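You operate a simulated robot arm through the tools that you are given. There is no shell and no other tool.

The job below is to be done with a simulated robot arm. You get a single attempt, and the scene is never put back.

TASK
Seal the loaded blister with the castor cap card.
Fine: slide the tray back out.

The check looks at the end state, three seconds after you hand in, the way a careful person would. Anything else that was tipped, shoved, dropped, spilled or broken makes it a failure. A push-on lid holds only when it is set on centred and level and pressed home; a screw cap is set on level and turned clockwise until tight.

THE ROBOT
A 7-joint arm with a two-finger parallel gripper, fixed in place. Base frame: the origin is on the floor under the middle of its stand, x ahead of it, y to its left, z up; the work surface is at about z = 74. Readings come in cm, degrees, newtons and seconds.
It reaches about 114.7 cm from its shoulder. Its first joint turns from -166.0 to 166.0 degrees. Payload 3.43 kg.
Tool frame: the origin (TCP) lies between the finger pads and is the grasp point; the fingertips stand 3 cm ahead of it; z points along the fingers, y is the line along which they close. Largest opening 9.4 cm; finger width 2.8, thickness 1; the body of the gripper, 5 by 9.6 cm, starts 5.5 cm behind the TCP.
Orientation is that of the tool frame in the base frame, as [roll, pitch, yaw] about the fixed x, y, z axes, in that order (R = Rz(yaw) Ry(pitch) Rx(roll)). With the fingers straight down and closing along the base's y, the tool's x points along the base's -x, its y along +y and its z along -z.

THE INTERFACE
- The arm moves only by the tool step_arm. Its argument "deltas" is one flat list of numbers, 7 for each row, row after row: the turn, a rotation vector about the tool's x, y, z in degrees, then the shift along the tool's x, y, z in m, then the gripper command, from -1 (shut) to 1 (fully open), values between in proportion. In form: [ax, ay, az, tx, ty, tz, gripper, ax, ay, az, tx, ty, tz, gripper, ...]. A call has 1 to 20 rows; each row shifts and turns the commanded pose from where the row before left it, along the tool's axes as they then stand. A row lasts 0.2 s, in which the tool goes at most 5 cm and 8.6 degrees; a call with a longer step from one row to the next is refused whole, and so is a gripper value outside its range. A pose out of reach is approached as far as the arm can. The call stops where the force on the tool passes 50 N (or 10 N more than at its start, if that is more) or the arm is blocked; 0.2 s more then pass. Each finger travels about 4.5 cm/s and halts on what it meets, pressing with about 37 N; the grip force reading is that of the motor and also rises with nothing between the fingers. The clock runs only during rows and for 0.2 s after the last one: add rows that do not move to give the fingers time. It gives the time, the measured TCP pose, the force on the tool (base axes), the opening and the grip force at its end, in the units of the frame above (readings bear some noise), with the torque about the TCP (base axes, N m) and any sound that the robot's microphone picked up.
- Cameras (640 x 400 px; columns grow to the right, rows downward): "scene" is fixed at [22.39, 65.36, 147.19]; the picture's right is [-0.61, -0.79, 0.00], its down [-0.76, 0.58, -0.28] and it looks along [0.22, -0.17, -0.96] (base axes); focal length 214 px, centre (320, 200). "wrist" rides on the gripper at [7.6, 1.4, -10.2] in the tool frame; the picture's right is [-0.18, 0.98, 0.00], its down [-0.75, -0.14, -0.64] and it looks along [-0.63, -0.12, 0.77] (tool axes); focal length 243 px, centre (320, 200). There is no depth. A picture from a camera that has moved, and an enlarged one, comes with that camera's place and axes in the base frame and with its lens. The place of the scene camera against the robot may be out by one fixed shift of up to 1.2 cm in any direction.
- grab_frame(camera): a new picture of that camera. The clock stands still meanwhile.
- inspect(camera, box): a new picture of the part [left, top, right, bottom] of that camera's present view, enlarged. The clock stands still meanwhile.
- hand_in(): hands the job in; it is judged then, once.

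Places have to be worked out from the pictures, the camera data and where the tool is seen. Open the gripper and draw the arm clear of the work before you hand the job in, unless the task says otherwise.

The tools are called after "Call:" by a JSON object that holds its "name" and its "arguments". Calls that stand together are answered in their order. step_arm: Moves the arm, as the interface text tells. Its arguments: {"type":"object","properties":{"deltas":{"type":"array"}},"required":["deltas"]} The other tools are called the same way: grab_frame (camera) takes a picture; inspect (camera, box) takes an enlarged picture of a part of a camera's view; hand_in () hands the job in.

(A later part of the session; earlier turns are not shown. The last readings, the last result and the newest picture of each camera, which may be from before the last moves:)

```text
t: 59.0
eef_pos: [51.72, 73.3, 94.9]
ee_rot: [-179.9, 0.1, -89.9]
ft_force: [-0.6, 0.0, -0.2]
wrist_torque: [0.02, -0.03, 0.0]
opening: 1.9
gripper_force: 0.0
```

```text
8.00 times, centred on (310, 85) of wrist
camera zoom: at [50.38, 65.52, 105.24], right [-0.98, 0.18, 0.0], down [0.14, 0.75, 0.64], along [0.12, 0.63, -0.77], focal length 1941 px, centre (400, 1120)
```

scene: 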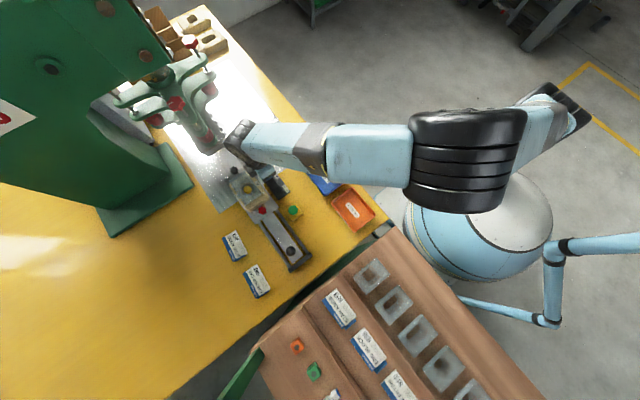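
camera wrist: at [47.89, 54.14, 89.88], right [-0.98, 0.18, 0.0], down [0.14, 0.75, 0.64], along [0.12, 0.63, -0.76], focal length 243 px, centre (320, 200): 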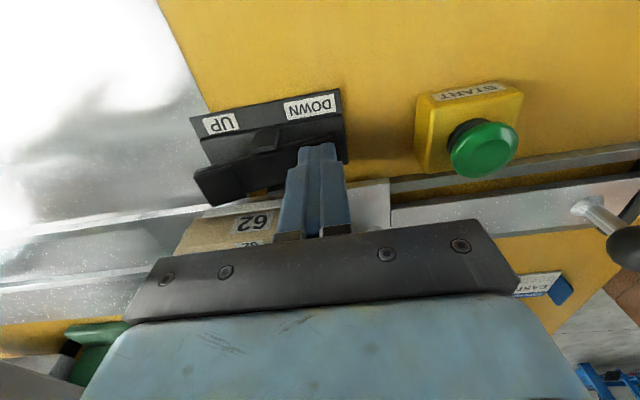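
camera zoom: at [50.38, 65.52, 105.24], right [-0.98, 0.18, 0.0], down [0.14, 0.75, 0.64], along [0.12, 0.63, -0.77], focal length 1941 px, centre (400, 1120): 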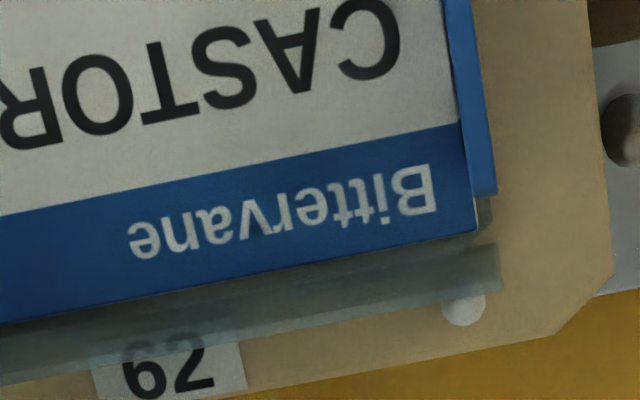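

The card sits flat and well centred in the blister, with its flap at the open end. Next is the tray: I'll move back above the black ball knob near (30, 70, 80), turn the gripper so the fingers close along y, and tilt it back so the arm stays away from the press head.

Call:
{"name": "step_arm", "arguments": {"deltas": [0, 0, 0, 0.0062, 0.0396, 0, -0.6, 0, 0, 0, 0.0062, 0.0396, 0, -0.6, 0, 0, 0, 0.0062, 0.0396, 0, 0, 0, 0, 0, 0.0062, 0.0396, 0, 0, 0, 0, 0, 0.0062, 0.0396, 0, 0, 0, 0, 8.18, 0, 0, 0, 0.3, 0, 0, 8.18, 0, 0, 0, 0.3, 0, 0, 8.18, 0, 0, 0, 0.3, 0, 0, 8.18, 0, 0, 0, 0.3, 0, 0, 8.18, 0, 0, 0, 0.3, 0, 0, 8.18, 0, 0, 0, 0.3, 0, 0, 8.18, 0, 0, 0, 0.3, 0, 0, 8.18, 0, 0, 0, 0.3, 0, 0, 8.18, 0, 0, 0, 0.3, 0, 0, 8.18, 0, 0, 0, 0.3, 0, 0, 8.18, 0, 0, 0, 0.3, 0, 0, 0, 0, 0, 0, 0.3]}}

Call:
{"name": "grab_frame", "arguments": {"camera": "wrist"}}

Call:
{"name": "inspect", "arguments": {"camera": "scene", "box": [180, 120, 340, 290]}}

```text
t: 62.6
eef_pos: [30.78, 69.77, 93.64]
ee_rot: [-179.6, -0.2, -143.6]
ft_force: [-0.3, 0.2, -0.1]
wrist_torque: [-0.03, -0.03, -0.01]
opening: 6.1
gripper_force: 0.0
out of reach, approached as far as the arm can: row 12, 13, 14, 15, 16
```

```text
taken
camera wrist: at [23.92, 66.49, 103.92], right [-0.43, 0.9, -0.01], down [0.69, 0.34, 0.64], along [0.58, 0.27, -0.77], focal length 243 px, centre (320, 200)
```

wrist: 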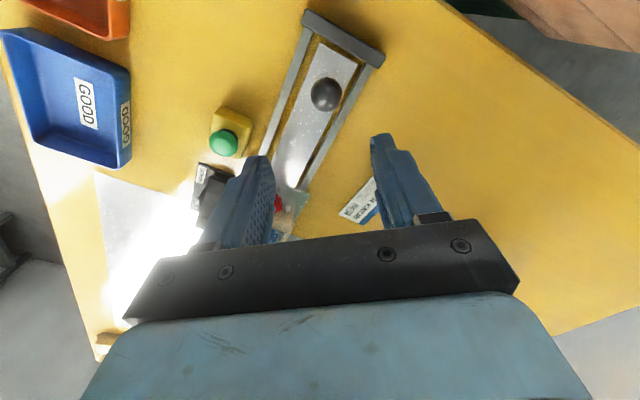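

```text
2.35 times, centred on (260, 205) of scene
camera zoom: at [22.39, 65.36, 147.19], right [-0.61, -0.79, 0.0], down [-0.76, 0.58, -0.28], along [0.22, -0.17, -0.96], focal length 505 px, centre (461, 188)
```

zoom: 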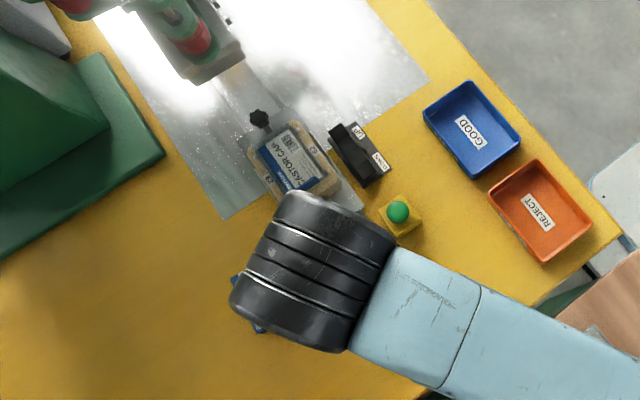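

The turn stopped at yaw -143.6°, reported as out of reach at this spot. I'll wait a moment to see whether the arm converges.

Call:
{"name": "step_arm", "arguments": {"deltas": [0, 0, 0, 0, 0, 0, 0.3, 0, 0, 0, 0, 0, 0, 0.3]}}

```text
t: 63.2
eef_pos: [30.82, 69.86, 93.54]
ee_rot: [-179.7, -0.2, -143.6]
ft_force: [0.8, 0.0, 0.1]
wrist_torque: [-0.03, -0.02, -0.02]
opening: 6.09
gripper_force: 0.0
```

The limit seems to be in the wrist at this place. A ball can be gripped from any direction, so I'll use yaw -135°, pointing radially outward from the base, which is reachable. I'll turn the command back by 45° and check.

Call:
{"name": "step_arm", "arguments": {"deltas": [0, 0, -7.5, 0, 0, 0, 0.3, 0, 0, -7.5, 0, 0, 0, 0.3, 0, 0, -7.5, 0, 0, 0, 0.3, 0, 0, -7.5, 0, 0, 0, 0.3, 0, 0, -7.5, 0, 0, 0, 0.3, 0, 0, -7.5, 0, 0, 0, 0.3, 0, 0, 0, 0, 0, 0, 0.3]}}

```text
t: 64.8
eef_pos: [30.87, 69.82, 93.53]
ee_rot: [-179.9, -0.3, -98.5]
ft_force: [0.0, 0.1, -0.5]
wrist_torque: [-0.02, -0.03, -0.01]
opening: 6.13
gripper_force: 0.1
```

After the stop the commanded pose had been reset to the measured one, so the yaw is now -98.5°. I'll turn to about -130° and tilt the gripper back by 34°.

Call:
{"name": "step_arm", "arguments": {"deltas": [0, 0, 8, 0, 0, 0, 0.3, 0, 0, 8, 0, 0, 0, 0.3, 0, 0, 8, 0, 0, 0, 0.3, 0, 0, 8, 0, 0, 0, 0.3, 0, -8.5, 0, 0, 0, 0, 0.3, 0, -8.5, 0, 0, 0, 0, 0.3, 0, -8.5, 0, 0, 0, 0, 0.3, 0, -8.5, 0, 0, 0, 0, 0.3, 0, 0, 0, 0, 0, 0, 0.3]}}

Call:
{"name": "grab_frame", "arguments": {"camera": "wrist"}}

Call:
{"name": "grab_frame", "arguments": {"camera": "scene"}}

```text
t: 67.0
eef_pos: [37.53, 69.14, 91.89]
ee_rot: [-178.6, 33.1, -134.6]
ft_force: [0.1, -0.1, 0.9]
wrist_torque: [-0.04, -0.01, 0.03]
opening: 6.12
gripper_force: 0.0
stopped in row 9: the arm was blocked; the commanded pose is now the measured one
```

```text
taken
camera wrist: at [27.86, 61.78, 96.46], right [-0.58, 0.81, 0.08], down [0.29, 0.11, 0.95], along [0.76, 0.58, -0.3], focal length 243 px, centre (320, 200)
```

wrist: 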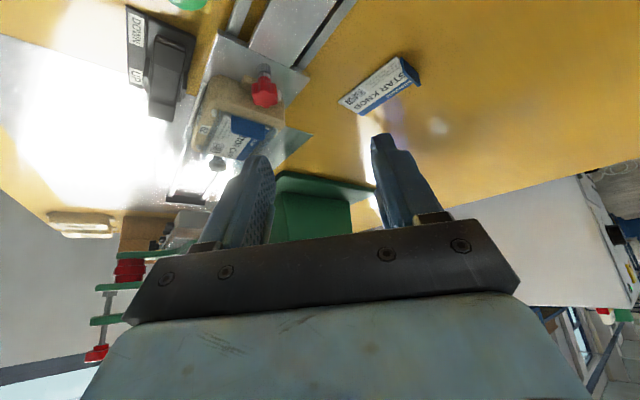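

```text
taken
```

scene: 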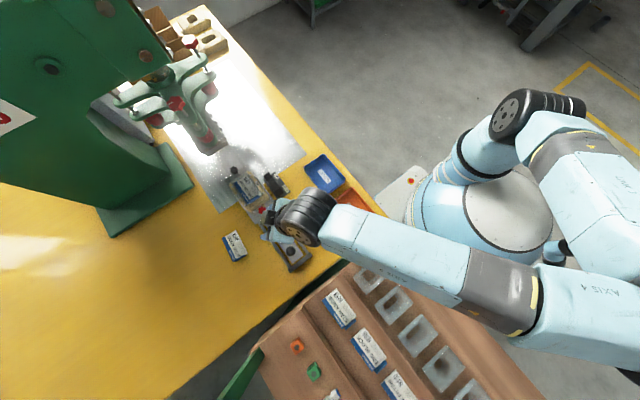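

The arm was reported blocked while tilting, and its elbow now swings low towards the brown bench. I'll look closely there before moving on.

Call:
{"name": "inspect", "arguments": {"camera": "scene", "box": [300, 180, 640, 400]}}

Call:
{"name": "inspect", "arguments": {"camera": "scene", "box": [200, 150, 360, 290]}}

```text
1.82 times, centred on (470, 290) of scene
camera zoom: at [22.39, 65.36, 147.19], right [-0.61, -0.79, 0.0], down [-0.76, 0.58, -0.28], along [0.22, -0.17, -0.96], focal length 390 px, centre (47, 36)
```

zoom: 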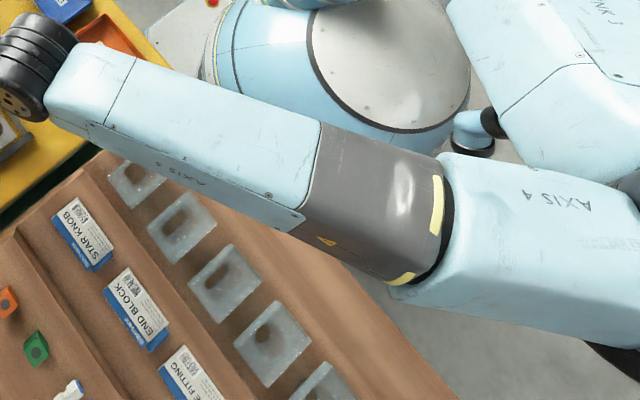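

```text
2.86 times, centred on (280, 220) of scene
camera zoom: at [22.39, 65.36, 147.19], right [-0.61, -0.79, 0.0], down [-0.76, 0.58, -0.28], along [0.22, -0.17, -0.96], focal length 613 px, centre (434, 143)
```

zoom: 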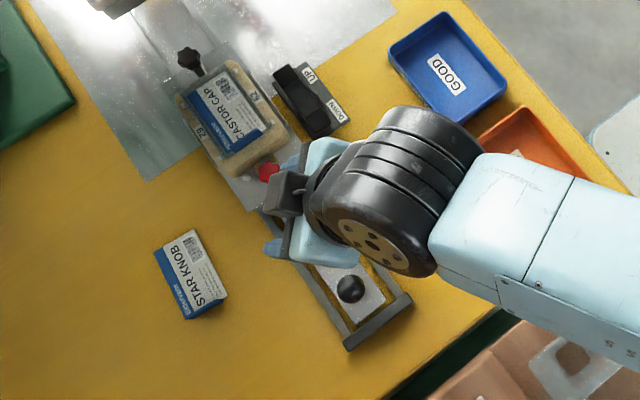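

Nothing has been disturbed; the elbow is just in an awkward posture. I'll retrace to the straight-down pose at yaw -90°, which worked well before.

Call:
{"name": "step_arm", "arguments": {"deltas": [0, 8.27, 0, 0, 0, 0, 0.3, 0, 8.27, 0, 0, 0, 0, 0.3, 0, 8.27, 0, 0, 0, 0, 0.3, 0, 8.27, 0, 0, 0, 0, 0.3, 0, 0, 0, 0, 0, 0, 0.3, 0, 0, -7.4, 0, 0, 0, 0.3, 0, 0, -7.4, 0, 0, 0, 0.3, 0, 0, -7.4, 0, 0, 0, 0.3, 0, 0, -7.4, 0, 0, 0, 0.3, 0, 0, -7.4, 0, 0, 0, 0.3, 0, 0, -7.4, 0, 0, 0, 0.3, 0, 0, 0, 0, 0, 0, 0.3]}}

Call:
{"name": "grab_frame", "arguments": {"camera": "scene"}}

```text
t: 69.6
eef_pos: [35.23, 68.79, 93.23]
ee_rot: [-178.8, -0.2, -89.7]
ft_force: [1.2, 0.1, -1.1]
wrist_torque: [0.0, -0.03, 0.0]
opening: 6.15
gripper_force: 0.1
```

```text
taken
```

scene: 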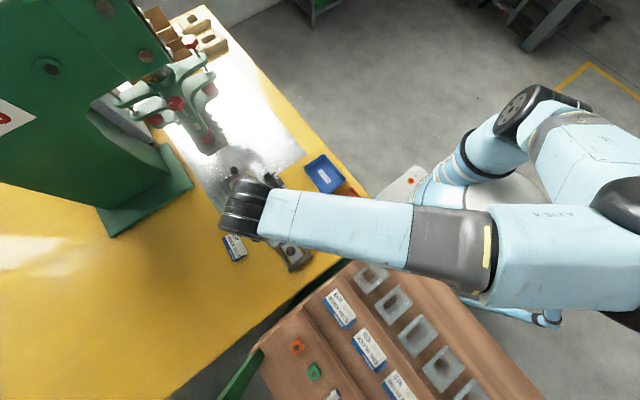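

Back to straight down. Now I'll try a 20° lean about the tool's x axis, so the gripper body leans towards -x, away from the head.

Call:
{"name": "step_arm", "arguments": {"deltas": [7, 0, 0, 0, 0, 0, 0.3, 7, 0, 0, 0, 0, 0, 0.3, 6, 0, 0, 0, 0, 0, 0.3, 0, 0, 0, 0, 0, 0, 0.3]}}

Call:
{"name": "grab_frame", "arguments": {"camera": "scene"}}

Call:
{"name": "grab_frame", "arguments": {"camera": "wrist"}}

```text
t: 70.6
eef_pos: [35.15, 68.75, 93.06]
ee_rot: [-158.7, -0.2, -89.7]
ft_force: [0.2, 0.0, -0.3]
wrist_torque: [0.01, -0.01, 0.01]
opening: 6.1
gripper_force: 0.1
```

```text
taken
```

scene: 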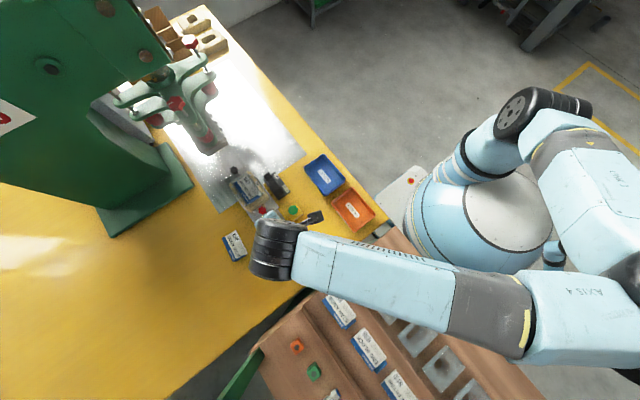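

```text
taken
camera wrist: at [30.22, 61.05, 102.26], right [-0.92, 0.18, -0.36], down [-0.11, 0.76, 0.65], along [0.38, 0.63, -0.67], focal length 243 px, centre (320, 200)
```

wrist: 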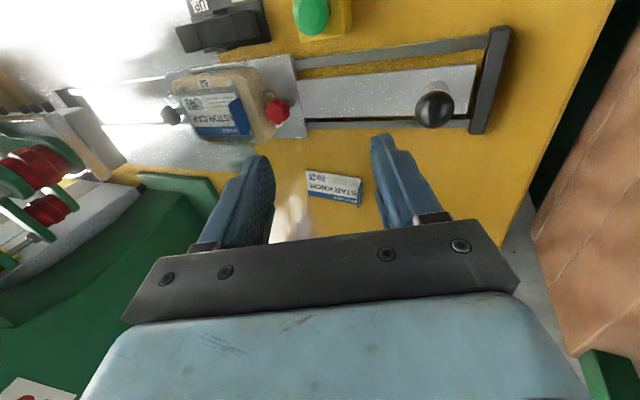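

The lean works and the ball appears where expected, at (30.0, 69.9, 80). I'll line up along the tool axis about 10 cm short of the ball with the fingers open 4.6 cm.

Call:
{"name": "step_arm", "arguments": {"deltas": [0, 0, 0, -0.0043, 0.0321, 0, -0.02, 0, 0, 0, -0.0043, 0.0321, 0, -0.02, 0, 0, 0, -0.0044, 0.032, 0, -0.02, 0, 0, 0, 0, 0, 0, -0.02]}}

Call:
{"name": "grab_frame", "arguments": {"camera": "wrist"}}

Call:
{"name": "grab_frame", "arguments": {"camera": "scene"}}

```text
t: 71.8
eef_pos: [31.12, 69.44, 89.88]
ee_rot: [-160.2, 0.5, -93.1]
ft_force: [0.0, 0.4, -0.2]
wrist_torque: [-0.01, 0.0, 0.02]
opening: 4.63
gripper_force: 0.1
stopped in row 4: the arm was blocked; the commanded pose is now the measured one
```

```text
taken
camera wrist: at [25.95, 62.04, 99.05], right [-0.91, 0.24, -0.33], down [-0.04, 0.75, 0.66], along [0.4, 0.61, -0.68], focal length 243 px, centre (320, 200)
```

wrist: 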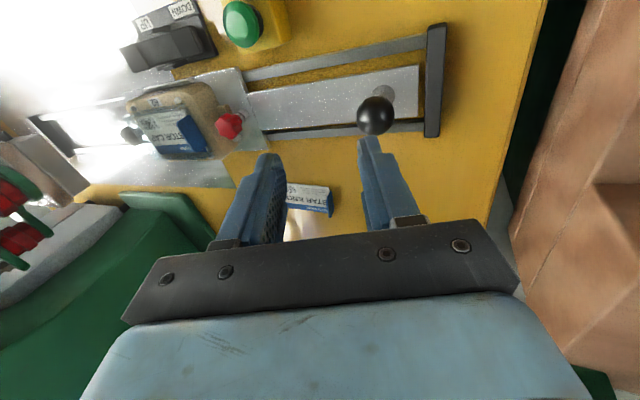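

```text
taken
```

scene: 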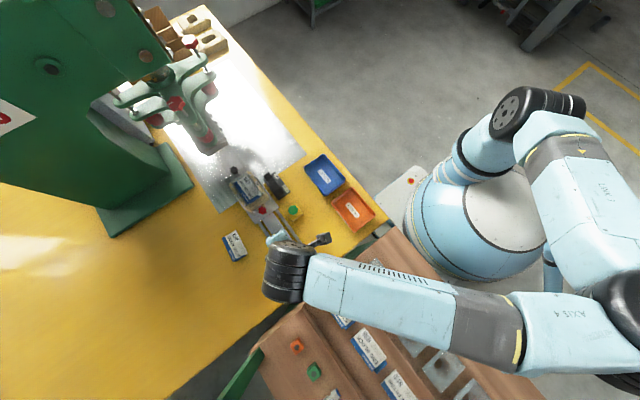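

It blocked again here: leaning back this close to the base runs into a joint limit. Since the knob is a ball, I'll grip it straight down now and add the lean only once the tray is further out. First I'll undo the lean.

Call:
{"name": "step_arm", "arguments": {"deltas": [-7, 0, 0, 0, 0, 0, -0.02, -7, 0, 0, 0, 0, 0, -0.02, -5.8, 0, 0, 0, 0, 0, -0.02, 0, 0, 0, 0, 0, 0, -0.02]}}

Call:
{"name": "grab_frame", "arguments": {"camera": "wrist"}}

```text
t: 72.8
eef_pos: [28.75, 69.52, 90.47]
ee_rot: [-179.3, 0.7, -91.9]
ft_force: [-0.8, -0.5, 0.1]
wrist_torque: [-0.04, 0.02, 0.0]
opening: 4.62
gripper_force: 0.1
```

```text
taken
camera wrist: at [26.94, 61.82, 100.66], right [-0.98, 0.22, -0.01], down [0.16, 0.74, 0.65], along [0.15, 0.64, -0.76], focal length 243 px, centre (320, 200)
```

wrist: 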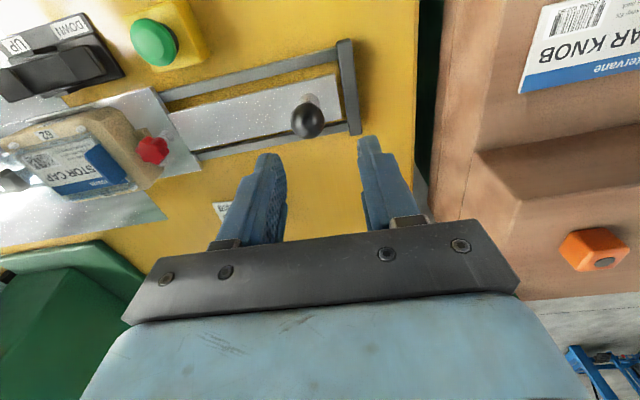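

Straight down again, with the ball at (30.1, 70.0). I'll centre over it and lower partway, then check the straddle.

Call:
{"name": "step_arm", "arguments": {"deltas": [0, 0, 0, -0.0063, -0.0147, 0, 0.0, 0, 0, 0, 0, 0, 0.03, 0.0, 0, 0, 0, 0, 0, 0.025, 0.0, 0, 0, 0, 0, 0, 0, 0.0]}}

Call:
{"name": "inspect", "arguments": {"camera": "wrist", "box": [200, 60, 440, 240]}}

```text
t: 73.8
eef_pos: [30.3, 70.06, 85.1]
ee_rot: [-179.2, 0.6, -92.0]
ft_force: [-0.5, 0.5, -0.2]
wrist_torque: [-0.05, -0.01, -0.04]
opening: 4.68
gripper_force: 0.1
```

```text
2.22 times, centred on (320, 150) of wrist
camera zoom: at [28.54, 62.42, 95.25], right [-0.98, 0.22, -0.01], down [0.16, 0.74, 0.65], along [0.15, 0.63, -0.76], focal length 539 px, centre (320, 311)
```

zoom: 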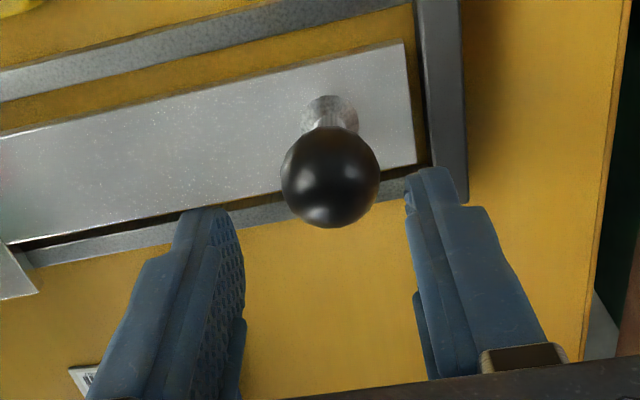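

Centred well over the ball. I'll lower so the pads are at the ball's height and close on it.

Call:
{"name": "step_arm", "arguments": {"deltas": [0, 0, 0, 0, 0.001, 0.025, 0.0, 0, 0, 0, 0, 0, 0.021, 0.0, 0, 0, 0, 0, 0, 0, 0.0, 0, 0, 0, 0, 0, 0, -0.4, 0, 0, 0, 0, 0, 0, -1, 0, 0, 0, 0, 0, 0, -1, 0, 0, 0, 0, 0, 0, -1]}}

Call:
{"name": "inspect", "arguments": {"camera": "wrist", "box": [200, 60, 440, 240]}}

```text
t: 75.4
eef_pos: [30.26, 70.17, 80.36]
ee_rot: [-179.2, 0.6, -92.0]
ft_force: [-4.6, 0.7, -2.8]
wrist_torque: [-0.02, 0.18, 0.2]
opening: 3.06
gripper_force: 45.1
```

```text
2.22 times, centred on (320, 150) of wrist
camera zoom: at [28.44, 62.49, 90.6], right [-0.98, 0.22, -0.01], down [0.16, 0.74, 0.65], along [0.15, 0.63, -0.76], focal length 539 px, centre (320, 311)
```

zoom: 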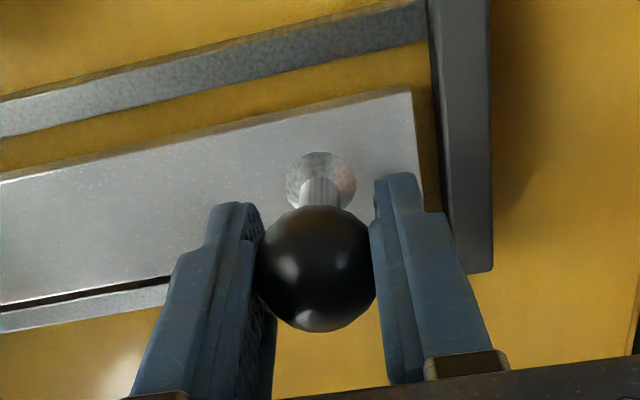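

The ball is held (3.06 cm wide). Now I'll slide the tray towards the press slowly along +x while watching the force.

Call:
{"name": "step_arm", "arguments": {"deltas": [0, 0, 0, -0.0001, -0.003, 0, -1, 0, 0, 0, -0.0002, -0.006, 0.0001, -1, 0, 0, 0, -0.00035, -0.01, 0.00014, -1, 0, 0, 0, -0.00035, -0.01, 0.00014, -1, 0, 0, 0, -0.00035, -0.01, 0.00014, -1, 0, 0, 0, -0.00035, -0.01, 0.00014, -1, 0, 0, 0, -0.00035, -0.01, 0.00014, -1, 0, 0, 0, -0.00035, -0.01, 0.00014, -1, 0, 0, 0, -0.0002, -0.006, 0.0001, -1, 0, 0, 0, -0.0001, -0.003, 0, -1, 0, 0, 0, 0, 0, 0, -1]}}

Call:
{"name": "grab_frame", "arguments": {"camera": "scene"}}

Call:
{"name": "grab_frame", "arguments": {"camera": "wrist"}}

```text
t: 77.8
eef_pos: [38.04, 70.3, 80.36]
ee_rot: [-179.4, 0.6, -91.9]
ft_force: [0.3, -1.8, -18.1]
wrist_torque: [0.08, 0.07, 0.17]
opening: 3.07
gripper_force: 44.9
```

```text
taken
```

scene: 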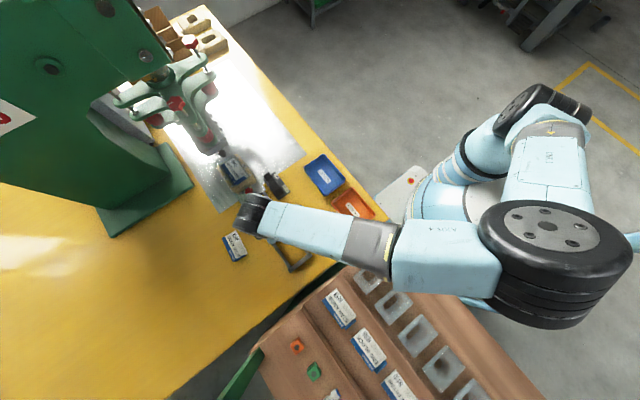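

```text
taken
camera wrist: at [36.45, 62.49, 90.6], right [-0.98, 0.22, -0.01], down [0.16, 0.74, 0.65], along [0.15, 0.63, -0.76], focal length 243 px, centre (320, 200)
```

wrist: 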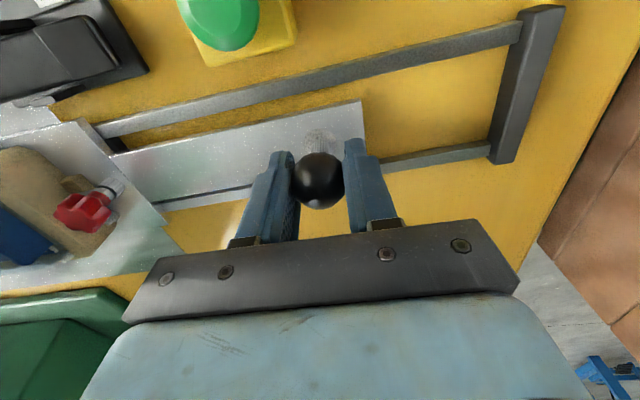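

The tray slides along freely, though the -18 N vertical reading suggests a slight upward pull. I'll lower the tool 0.1 cm and go on another 11 cm.

Call:
{"name": "step_arm", "arguments": {"deltas": [0, 0, 0, 0, 0, 0.001, -1, 0, 0, 0, -0.0001, -0.004, 0, -1, 0, 0, 0, -0.0003, -0.008, 0.0001, -1, 0, 0, 0, -0.00035, -0.01, 0.00014, -1, 0, 0, 0, -0.00035, -0.01, 0.00014, -1, 0, 0, 0, -0.00035, -0.01, 0.00014, -1, 0, 0, 0, -0.00035, -0.01, 0.00014, -1, 0, 0, 0, -0.00035, -0.01, 0.00014, -1, 0, 0, 0, -0.00035, -0.01, 0.00014, -1, 0, 0, 0, -0.00035, -0.01, 0.00014, -1, 0, 0, 0, -0.00035, -0.01, 0.00014, -1, 0, 0, 0, -0.00035, -0.01, 0.00014, -1, 0, 0, 0, -0.0002, -0.006, 0.0001, -1, 0, 0, 0, -0.0001, -0.002, 0, -1, 0, 0, 0, 0, 0, 0, -1]}}

Call:
{"name": "grab_frame", "arguments": {"camera": "wrist"}}

Call:
{"name": "grab_frame", "arguments": {"camera": "scene"}}

```text
t: 81.0
eef_pos: [49.06, 70.22, 80.46]
ee_rot: [-179.3, 0.7, -91.9]
ft_force: [-1.7, -2.3, -8.1]
wrist_torque: [-0.44, 0.21, 0.26]
opening: 3.05
gripper_force: 45.1
```

```text
taken
camera wrist: at [47.33, 62.49, 90.6], right [-0.98, 0.22, -0.01], down [0.16, 0.74, 0.65], along [0.15, 0.63, -0.76], focal length 243 px, centre (320, 200)
```

wrist: 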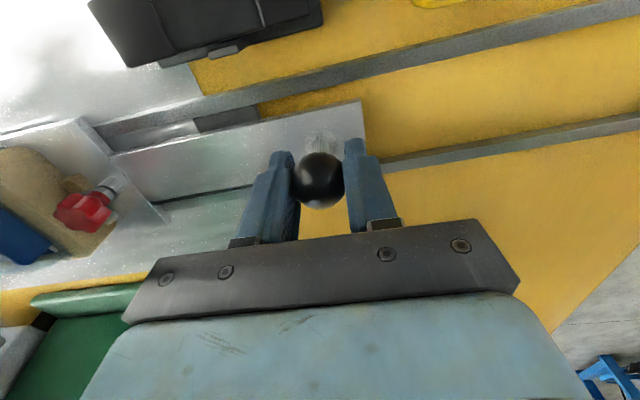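

```text
taken
```

scene: 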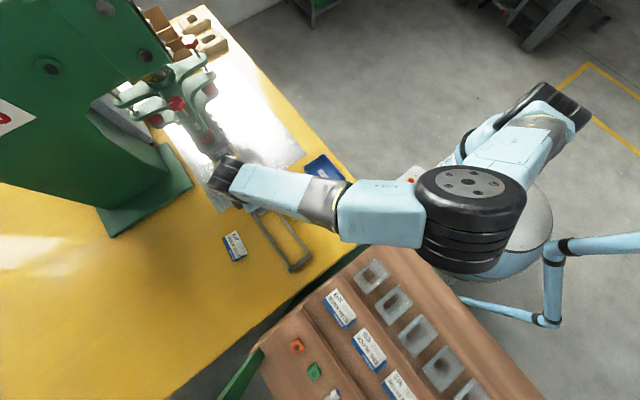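

The ball is at x≈49. Before getting closer to the head I'll lean the gripper back 20° around the ball.

Call:
{"name": "step_arm", "arguments": {"deltas": [4, 0, 0, 0, 0, 0, -1, 4, 0, 0, 0, 0, 0, -1, 4, 0, 0, 0, 0, 0, -1, 4, 0, 0, 0, 0, 0, -1, 4, 0, 0, 0, 0, 0, -1, 0, 0, 0, 0, 0, 0, -1]}}

Call:
{"name": "grab_frame", "arguments": {"camera": "wrist"}}

Call:
{"name": "grab_frame", "arguments": {"camera": "scene"}}

```text
t: 82.4
eef_pos: [49.14, 70.11, 80.29]
ee_rot: [-159.3, 0.7, -91.9]
ft_force: [-0.9, 13.3, -0.2]
wrist_torque: [0.45, 1.62, 0.08]
opening: 3.11
gripper_force: 44.9
```

```text
taken
camera wrist: at [43.95, 62.57, 89.44], right [-0.91, 0.22, -0.35], down [-0.07, 0.75, 0.66], along [0.4, 0.63, -0.67], focal length 243 px, centre (320, 200)
```

wrist: 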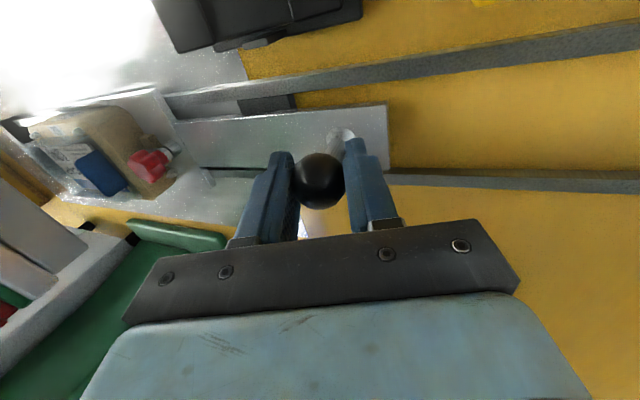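

```text
taken
```

scene: 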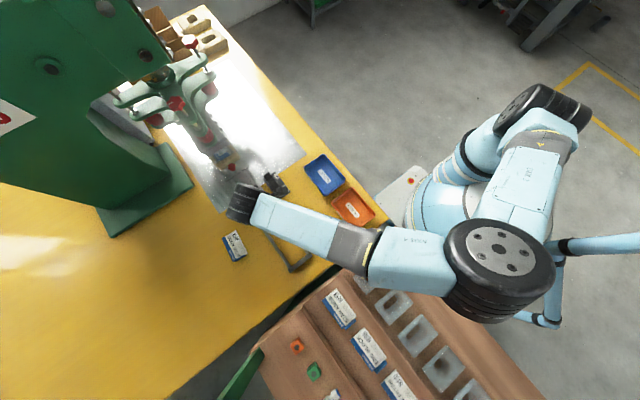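

The lean is done and the card is still in place. I'll continue forward along +x, now with the tilted axes.

Call:
{"name": "step_arm", "arguments": {"deltas": [0, 0, 0, -0.0001, -0.0028, 0.0011, -1, 0, 0, 0, -0.0002, -0.0056, 0.0021, -1, 0, 0, 0, -0.0003, -0.0075, 0.0028, -1, 0, 0, 0, -0.0003, -0.0075, 0.0028, -1, 0, 0, 0, -0.0003, -0.0075, 0.0028, -1, 0, 0, 0, -0.0003, -0.0075, 0.0028, -1, 0, 0, 0, -0.0003, -0.0075, 0.0028, -1, 0, 0, 0, -0.0003, -0.0075, 0.0028, -1, 0, 0, 0, -0.0003, -0.0075, 0.0028, -1, 0, 0, 0, -0.0002, -0.0056, 0.0021, -1, 0, 0, 0, -0.0001, -0.0028, 0.0011, -1, 0, 0, 0, 0, 0, 0, -1]}}

Call:
{"name": "grab_frame", "arguments": {"camera": "wrist"}}

Call:
{"name": "grab_frame", "arguments": {"camera": "scene"}}

```text
t: 85.0
eef_pos: [56.49, 70.16, 80.38]
ee_rot: [-159.3, 0.6, -92.0]
ft_force: [0.2, 10.8, 3.3]
wrist_torque: [-0.34, 1.61, 0.11]
opening: 3.11
gripper_force: 44.9
```

```text
taken
camera wrist: at [51.34, 62.57, 89.45], right [-0.91, 0.22, -0.35], down [-0.07, 0.75, 0.66], along [0.4, 0.62, -0.67], focal length 243 px, centre (320, 200)
```

wrist: 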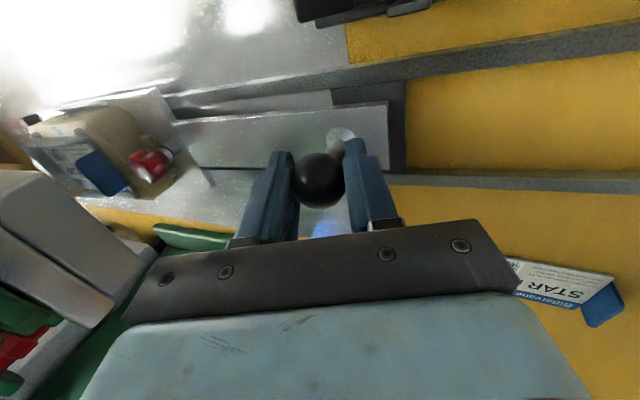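

```text
taken
```

scene: 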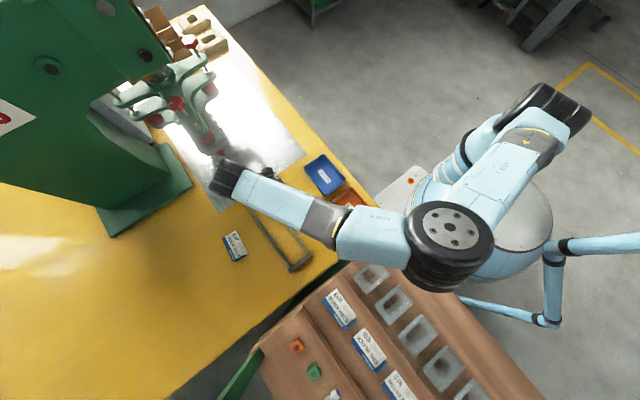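

Ball at x≈56.4. I'll creep on towards the inner stop, watching for the force to build up.

Call:
{"name": "step_arm", "arguments": {"deltas": [0, 0, 0, -0.0002, -0.0047, 0.0018, -1, 0, 0, 0, -0.0002, -0.0056, 0.0021, -1, 0, 0, 0, -0.0002, -0.0056, 0.0021, -1, 0, 0, 0, -0.0002, -0.0056, 0.0021, -1, 0, 0, 0, -0.0002, -0.0047, 0.0018, -1, 0, 0, 0, -0.0001, -0.0037, 0.0014, -1, 0, 0, 0, -0.0001, -0.0037, 0.0014, -1, 0, 0, 0, -0.0001, -0.0037, 0.0014, -1, 0, 0, 0, 0, 0, 0, -1]}}

Call:
{"name": "grab_frame", "arguments": {"camera": "wrist"}}

Call:
{"name": "grab_frame", "arguments": {"camera": "scene"}}

```text
t: 86.8
eef_pos: [59.88, 70.09, 80.48]
ee_rot: [-160.0, 0.5, -91.8]
ft_force: [-16.6, -11.2, 13.6]
wrist_torque: [-0.57, 2.0, -0.26]
opening: 3.12
gripper_force: 45.0
stopped in row 9: the force on the tool passed its limit at 56 N (the readings are from after the stop); the commanded pose is now the measured one
```

```text
taken
camera wrist: at [54.8, 62.59, 89.54], right [-0.92, 0.22, -0.34], down [-0.06, 0.75, 0.66], along [0.4, 0.62, -0.67], focal length 243 px, centre (320, 200)
```

wrist: 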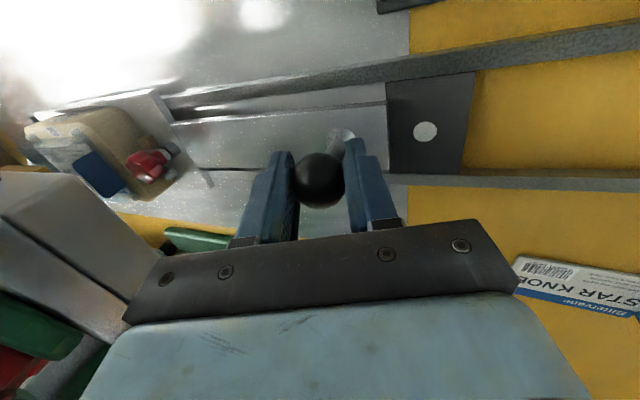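

```text
taken
```

scene: 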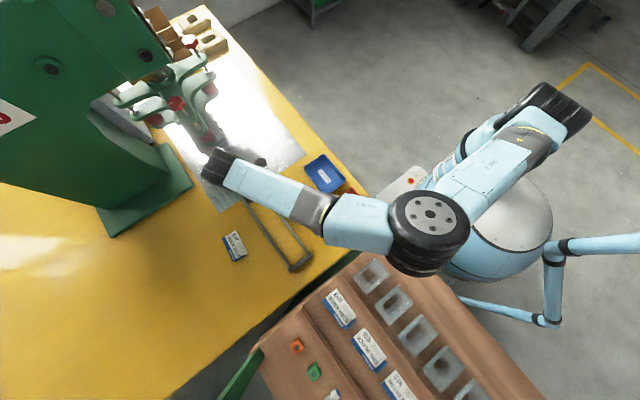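

The force rose at ball x≈59.9: the tray is at its inner stop, with the nest centre near x≈84.8 under the platen. I'll release the ball and back out along the tool axis.

Call:
{"name": "step_arm", "arguments": {"deltas": [0, 0, 0, 0, 0, 0, -0.2, 0, 0, 0, 0, 0, 0, 0.0, 0, 0, 0, 0, 0, 0, 0.0, 0, 0, 0, 0, 0, -0.01, 0.0, 0, 0, 0, 0, 0, -0.03, 0.0, 0, 0, 0, 0, 0, -0.04, 0.0, 0, 0, 0, 0, 0, -0.03, 0.0, 0, 0, 0, 0, 0, 0, 0.0]}}

Call:
{"name": "grab_frame", "arguments": {"camera": "wrist"}}

Call:
{"name": "grab_frame", "arguments": {"camera": "scene"}}

```text
t: 88.6
eef_pos: [56.12, 70.08, 90.6]
ee_rot: [-159.8, 0.5, -91.9]
ft_force: [1.2, 0.6, -0.6]
wrist_torque: [0.01, -0.03, 0.0]
opening: 4.72
gripper_force: 0.1
```

```text
taken
camera wrist: at [51.11, 62.55, 99.81], right [-0.92, 0.22, -0.34], down [-0.06, 0.75, 0.66], along [0.4, 0.62, -0.67], focal length 243 px, centre (320, 200)
```

wrist: 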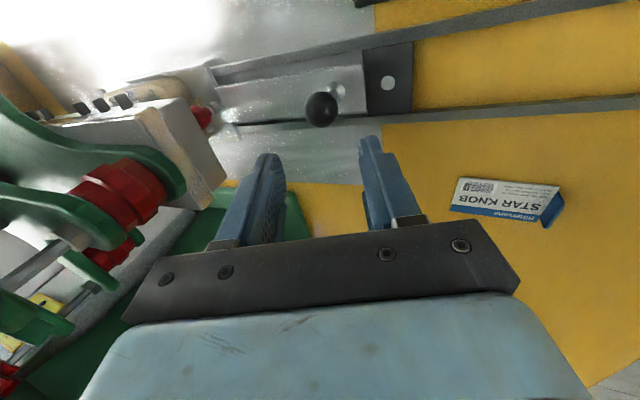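

```text
taken
```

scene: 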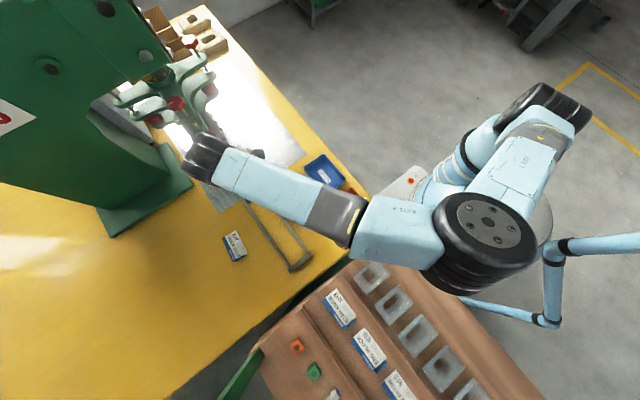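

The tray is in, with the ball at x≈60. I'll look under the platen to check the nest and card before starting.

Call:
{"name": "inspect", "arguments": {"camera": "wrist", "box": [0, 40, 260, 200]}}

Call:
{"name": "inspect", "arguments": {"camera": "scene", "box": [100, 0, 280, 200]}}

```text
2.46 times, centred on (130, 120) of wrist
camera zoom: at [51.11, 62.55, 99.81], right [-0.92, 0.22, -0.34], down [-0.06, 0.75, 0.66], along [0.4, 0.62, -0.67], focal length 597 px, centre (788, 397)
```

zoom: 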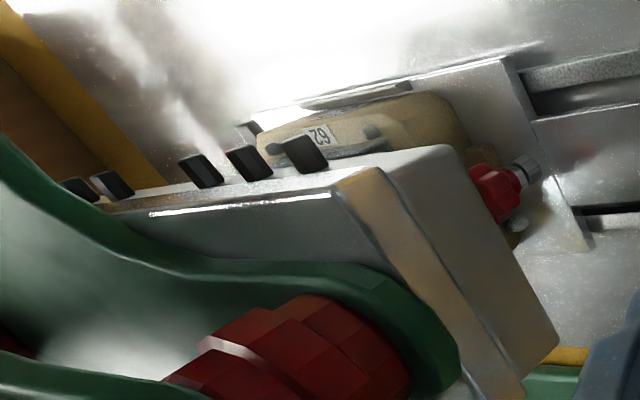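

```text
2.00 times, centred on (190, 100) of scene
camera zoom: at [22.39, 65.36, 147.19], right [-0.61, -0.79, 0.0], down [-0.76, 0.58, -0.28], along [0.22, -0.17, -0.96], focal length 429 px, centre (580, 400)
```

zoom: 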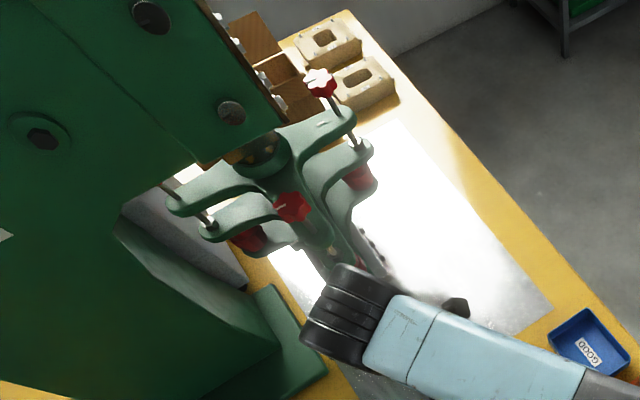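

The nest is under the platen. Next is the START button at about (40.5, 61.9): back away from the head, straighten the tool, close the fingers and hover over the button.

Call:
{"name": "step_arm", "arguments": {"deltas": [0, 0, 0, 0.0284, 0.0303, -0.0115, -0.5, 0, 0, 0, 0.0284, 0.0303, -0.0115, -1, 0, 0, 0, 0.0284, 0.0303, -0.0115, -1, -6.7, 0, 0, 0, 0, 0, -1, -6.7, 0, 0, 0, 0, 0, -1, -6.7, 0, 0, 0, 0, 0, -1, 0, 0, 0, 0, 0.028, 0, -1, 0, 0, 0, 0, 0.028, 0, -1, 0, 0, 0, 0, 0, 0, -1]}}

Call:
{"name": "grab_frame", "arguments": {"camera": "wrist"}}

Call:
{"name": "grab_frame", "arguments": {"camera": "scene"}}

```text
t: 90.6
eef_pos: [40.58, 62.2, 90.48]
ee_rot: [-179.9, 0.6, -91.9]
ft_force: [-0.6, 0.4, 0.3]
wrist_torque: [0.02, -0.02, -0.01]
opening: 0.0
gripper_force: 32.9
```

```text
taken
camera wrist: at [38.9, 54.54, 100.87], right [-0.98, 0.22, 0.0], down [0.17, 0.74, 0.65], along [0.14, 0.63, -0.76], focal length 243 px, centre (320, 200)
```

wrist: 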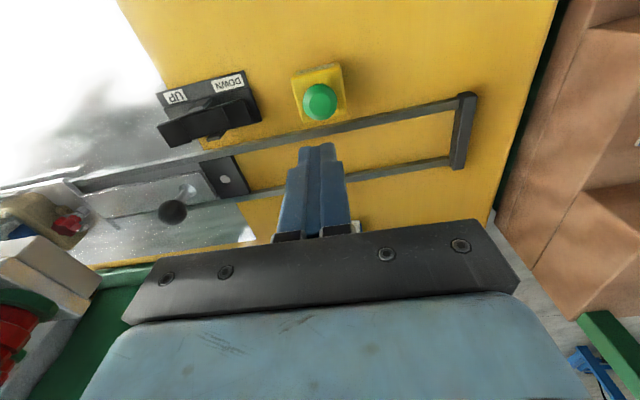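

```text
taken
```

scene: 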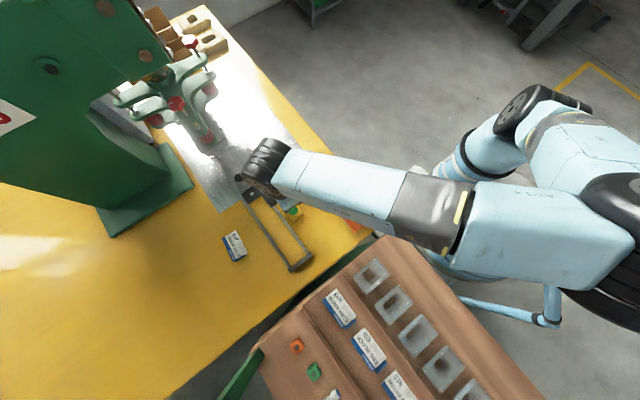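

The button shows at (40.45, 61.75). I'll correct by 0.3 cm in y and lower to just above it.

Call:
{"name": "step_arm", "arguments": {"deltas": [0, 0, 0, 0.003, 0.001, 0.03, -1, 0, 0, 0, 0, 0, 0.03, -1, 0, 0, 0, 0, 0, 0.02, -1, 0, 0, 0, 0, 0, 0, -1]}}

Call:
{"name": "inspect", "arguments": {"camera": "wrist", "box": [220, 60, 420, 240]}}

```text
t: 91.6
eef_pos: [40.61, 61.85, 82.44]
ee_rot: [-179.8, 0.5, -91.9]
ft_force: [-0.3, 0.0, -0.1]
wrist_torque: [0.01, 0.0, -0.01]
opening: 0.0
gripper_force: 33.4
```

```text
2.22 times, centred on (320, 150) of wrist
camera zoom: at [38.95, 54.19, 92.78], right [-0.98, 0.22, 0.0], down [0.17, 0.74, 0.65], along [0.14, 0.63, -0.76], focal length 539 px, centre (320, 311)
```

zoom: 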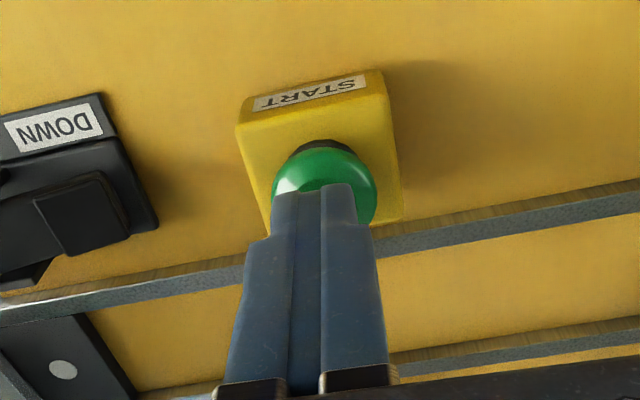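

The fingers are right above the green button. I'll press down slowly until it goes in.

Call:
{"name": "step_arm", "arguments": {"deltas": [0, 0, 0, 0, 0, 0.005, -1, 0, 0, 0, 0, 0, 0.004, -1, 0, 0, 0, 0, 0, 0.003, -1, 0, 0, 0, 0, 0, 0.003, -1, 0, 0, 0, 0, 0, 0.002, -1, 0, 0, 0, 0, 0, 0.002, -1]}}

Call:
{"name": "grab_frame", "arguments": {"camera": "scene"}}

```text
t: 93.0
eef_pos: [40.53, 61.98, 80.83]
ee_rot: [-179.8, 0.6, -92.0]
ft_force: [-3.1, -8.3, 30.6]
wrist_torque: [-0.45, 0.14, 0.01]
opening: 0.0
gripper_force: 33.1
heard: click
```

```text
taken
```

scene: 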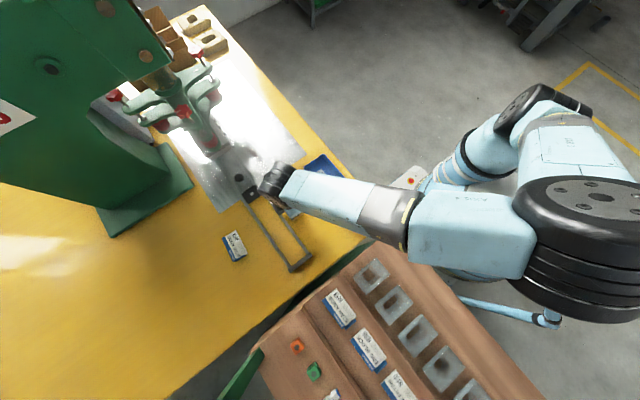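

A click was heard and the head is coming down. I'll lift off the button and wait for the cycle while watching.

Call:
{"name": "step_arm", "arguments": {"deltas": [0, 0, 0, 0, 0, -0.01, -1, 0, 0, 0, 0, 0, -0.02, -1, 0, 0, 0, 0, 0, -0.02, -1, 0, 0, 0, 0, 0, 0, -1]}}

Call:
{"name": "inspect", "arguments": {"camera": "scene", "box": [90, 0, 310, 200]}}

```text
t: 94.0
eef_pos: [40.53, 62.01, 85.68]
ee_rot: [-179.9, 0.4, -91.9]
ft_force: [0.2, -0.3, -0.2]
wrist_torque: [0.02, -0.01, -0.02]
opening: 0.0
gripper_force: 33.3
```

```text
2.00 times, centred on (200, 100) of scene
camera zoom: at [22.39, 65.36, 147.19], right [-0.61, -0.79, 0.0], down [-0.76, 0.58, -0.28], along [0.22, -0.17, -0.96], focal length 429 px, centre (560, 400)
```

zoom: 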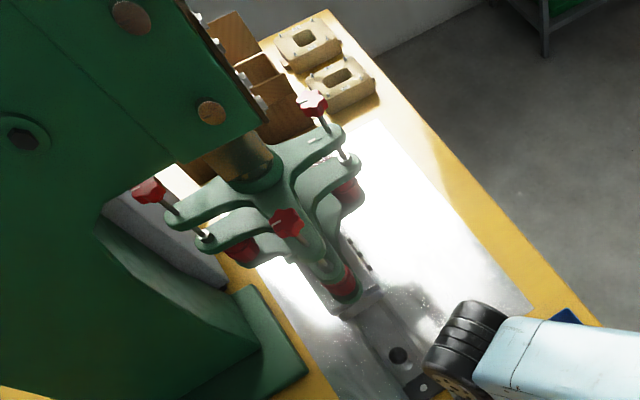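

The head is down on the nest. I'll wait in short intervals until it rises again.

Call:
{"name": "step_arm", "arguments": {"deltas": [0, 0, 0, 0, 0, 0, -1, 0, 0, 0, 0, 0, 0, -1, 0, 0, 0, 0, 0, 0, -1, 0, 0, 0, 0, 0, 0, -1, 0, 0, 0, 0, 0, 0, -1, 0, 0, 0, 0, 0, 0, -1, 0, 0, 0, 0, 0, 0, -1, 0, 0, 0, 0, 0, 0, -1]}}

Call:
{"name": "inspect", "arguments": {"camera": "scene", "box": [90, 0, 310, 200]}}

```text
t: 95.8
eef_pos: [40.52, 61.82, 85.69]
ee_rot: [-179.8, 0.4, -91.8]
ft_force: [-0.1, 0.4, 0.3]
wrist_torque: [-0.05, 0.0, 0.05]
opening: 0.01
gripper_force: 32.4
```

```text
2.00 times, centred on (200, 100) of scene
camera zoom: at [22.39, 65.36, 147.19], right [-0.61, -0.79, 0.0], down [-0.76, 0.58, -0.28], along [0.22, -0.17, -0.96], focal length 429 px, centre (560, 400)
```

zoom: 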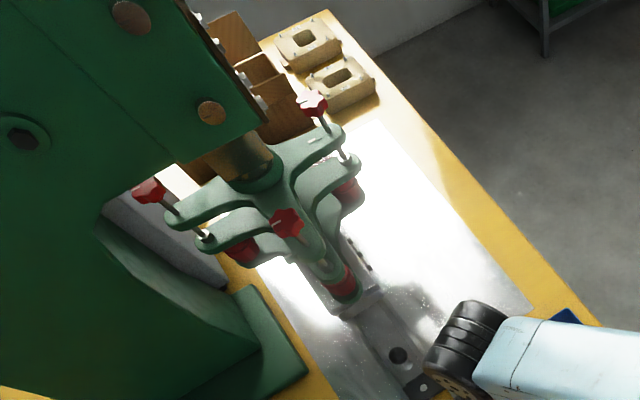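

The head is still down, so I'll keep waiting.

Call:
{"name": "step_arm", "arguments": {"deltas": [0, 0, 0, 0, 0, 0, -1, 0, 0, 0, 0, 0, 0, -1, 0, 0, 0, 0, 0, 0, -1, 0, 0, 0, 0, 0, 0, -1, 0, 0, 0, 0, 0, 0, -1, 0, 0, 0, 0, 0, 0, -1, 0, 0, 0, 0, 0, 0, -1, 0, 0, 0, 0, 0, 0, -1, 0, 0, 0, 0, 0, 0, -1, 0, 0, 0, 0, 0, 0, -1]}}

Call:
{"name": "inspect", "arguments": {"camera": "scene", "box": [90, 0, 310, 200]}}

```text
t: 98.0
eef_pos: [40.6, 61.89, 85.76]
ee_rot: [-179.8, 0.4, -91.9]
ft_force: [0.2, 0.1, -0.4]
wrist_torque: [0.0, -0.02, -0.05]
opening: 0.0
gripper_force: 32.5
```

```text
2.00 times, centred on (200, 100) of scene
camera zoom: at [22.39, 65.36, 147.19], right [-0.61, -0.79, 0.0], down [-0.76, 0.58, -0.28], along [0.22, -0.17, -0.96], focal length 429 px, centre (560, 400)
```

zoom: 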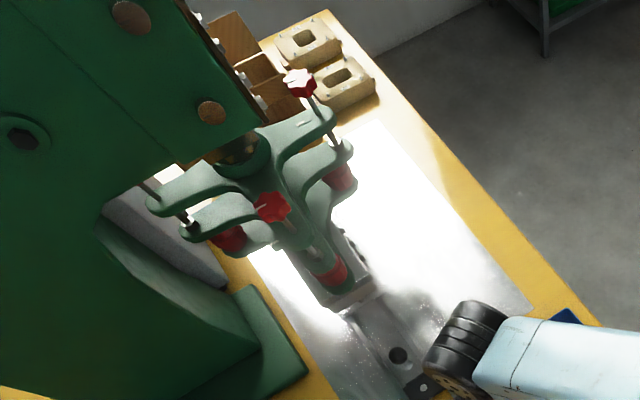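

The head has gone back up by itself. I'll wait another second and make sure it is fully raised.

Call:
{"name": "step_arm", "arguments": {"deltas": [0, 0, 0, 0, 0, -0.02, -1, 0, 0, 0, 0, 0, -0.028, -1, 0, 0, 0, 0, 0, 0, -1, 0, 0, 0, 0, 0, 0, -1, 0, 0, 0, 0, 0, 0, -1, 0, 0, 0, 0, 0, 0, -1]}}

Call:
{"name": "inspect", "arguments": {"camera": "scene", "box": [90, 0, 310, 200]}}

Call:
{"name": "grab_frame", "arguments": {"camera": "wrist"}}

```text
t: 99.4
eef_pos: [40.56, 61.86, 90.63]
ee_rot: [-179.9, 0.6, -91.9]
ft_force: [-1.3, 0.0, 0.3]
wrist_torque: [0.0, -0.01, 0.03]
opening: 0.0
gripper_force: 33.3
```

```text
2.00 times, centred on (200, 100) of scene
camera zoom: at [22.39, 65.36, 147.19], right [-0.61, -0.79, 0.0], down [-0.76, 0.58, -0.28], along [0.22, -0.17, -0.96], focal length 429 px, centre (560, 400)
```

zoom: 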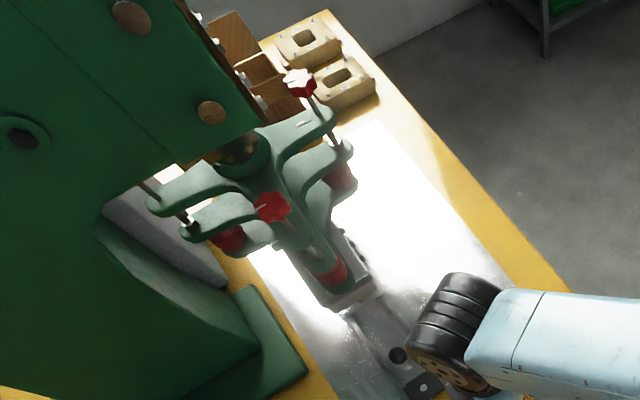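

```text
taken
camera wrist: at [38.99, 54.24, 100.76], right [-0.98, 0.22, 0.0], down [0.17, 0.74, 0.65], along [0.14, 0.63, -0.76], focal length 243 px, centre (320, 200)
```

wrist: 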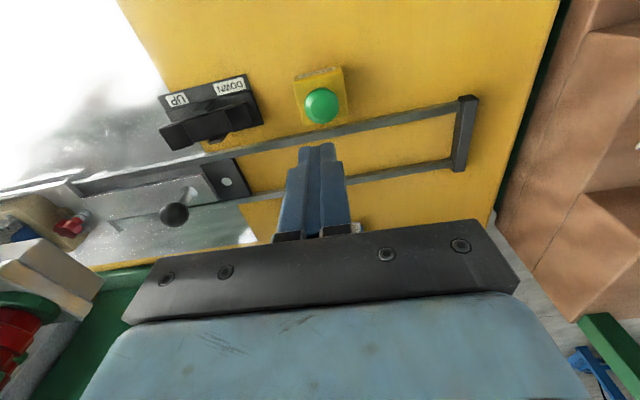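

The head is fully up and steady. I'll return to the ball knob by the reverse path: lean back 20°, fingers open, ending about 10 cm short of it along the tool axis.

Call:
{"name": "step_arm", "arguments": {"deltas": [0, 0, 0, 0, -0.028, 0, -0.5, 0, 0, 0, 0, -0.028, 0, 0, 6.7, 0, 0, 0, 0, 0, 0, 6.7, 0, 0, 0, 0, 0, 0, 6.7, 0, 0, 0, 0, 0, 0, 0, 0, 0, -0.0284, -0.0303, 0.0115, 0, 0, 0, 0, -0.0284, -0.0303, 0.0115, 0, 0, 0, 0, -0.0284, -0.0303, 0.0115, 0, 0, 0, 0, 0, 0, 0, 0]}}

Call:
{"name": "grab_frame", "arguments": {"camera": "wrist"}}

Call:
{"name": "inspect", "arguments": {"camera": "scene", "box": [120, 60, 320, 220]}}

```text
t: 101.4
eef_pos: [56.2, 69.98, 90.45]
ee_rot: [-159.8, 0.5, -91.9]
ft_force: [0.4, -1.0, 0.5]
wrist_torque: [0.0, 0.01, -0.01]
opening: 4.69
gripper_force: 0.1
```

```text
taken
camera wrist: at [51.01, 62.43, 99.58], right [-0.92, 0.22, -0.34], down [-0.06, 0.75, 0.66], along [0.4, 0.62, -0.67], focal length 243 px, centre (320, 200)
```

wrist: 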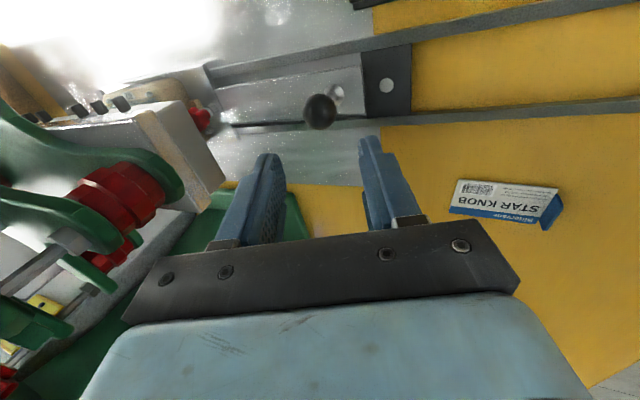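

```text
2.50 times, centred on (220, 140) of scene
camera zoom: at [22.39, 65.36, 147.19], right [-0.61, -0.79, 0.0], down [-0.76, 0.58, -0.28], along [0.22, -0.17, -0.96], focal length 536 px, centre (570, 350)
```

zoom: 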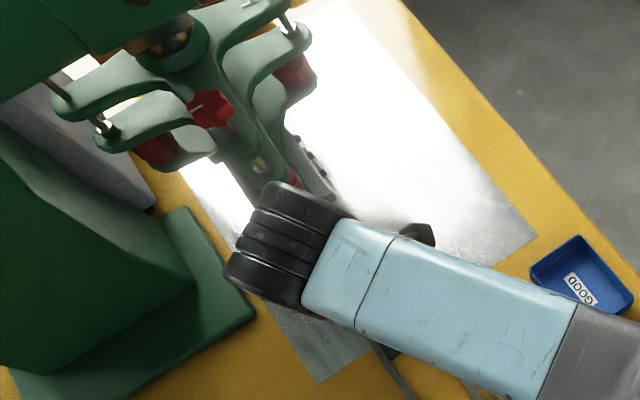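

The ball is at (60.2, 69.9). I'll advance along the tool axis to the earlier grip pose and close on it.

Call:
{"name": "step_arm", "arguments": {"deltas": [0, 0, 0, -0.002, -0.0008, 0.03, 0, 0, 0, 0, 0, 0, 0.03, 0, 0, 0, 0, 0, 0, 0.03, 0, 0, 0, 0, 0, 0, 0.0173, 0, 0, 0, 0, 0, 0, 0, 0, 0, 0, 0, 0, 0, 0, -0.4, 0, 0, 0, 0, 0, 0, -1, 0, 0, 0, 0, 0, 0, -1, 0, 0, 0, 0, 0, 0, -1]}}

Call:
{"name": "inspect", "arguments": {"camera": "wrist", "box": [200, 60, 440, 240]}}

```text
t: 103.4
eef_pos: [59.85, 70.1, 80.43]
ee_rot: [-159.9, 0.5, -92.0]
ft_force: [-5.8, -0.6, -1.6]
wrist_torque: [-0.01, 1.41, -0.02]
opening: 3.1
gripper_force: 44.5
```

```text
2.22 times, centred on (320, 150) of wrist
camera zoom: at [54.79, 62.59, 89.5], right [-0.92, 0.22, -0.34], down [-0.06, 0.75, 0.66], along [0.4, 0.62, -0.67], focal length 539 px, centre (320, 311)
```

zoom: 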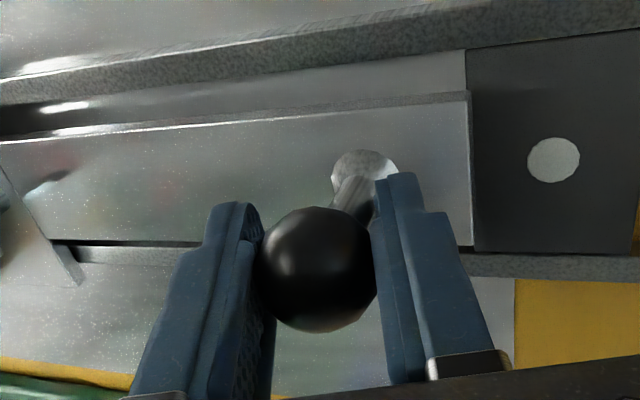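

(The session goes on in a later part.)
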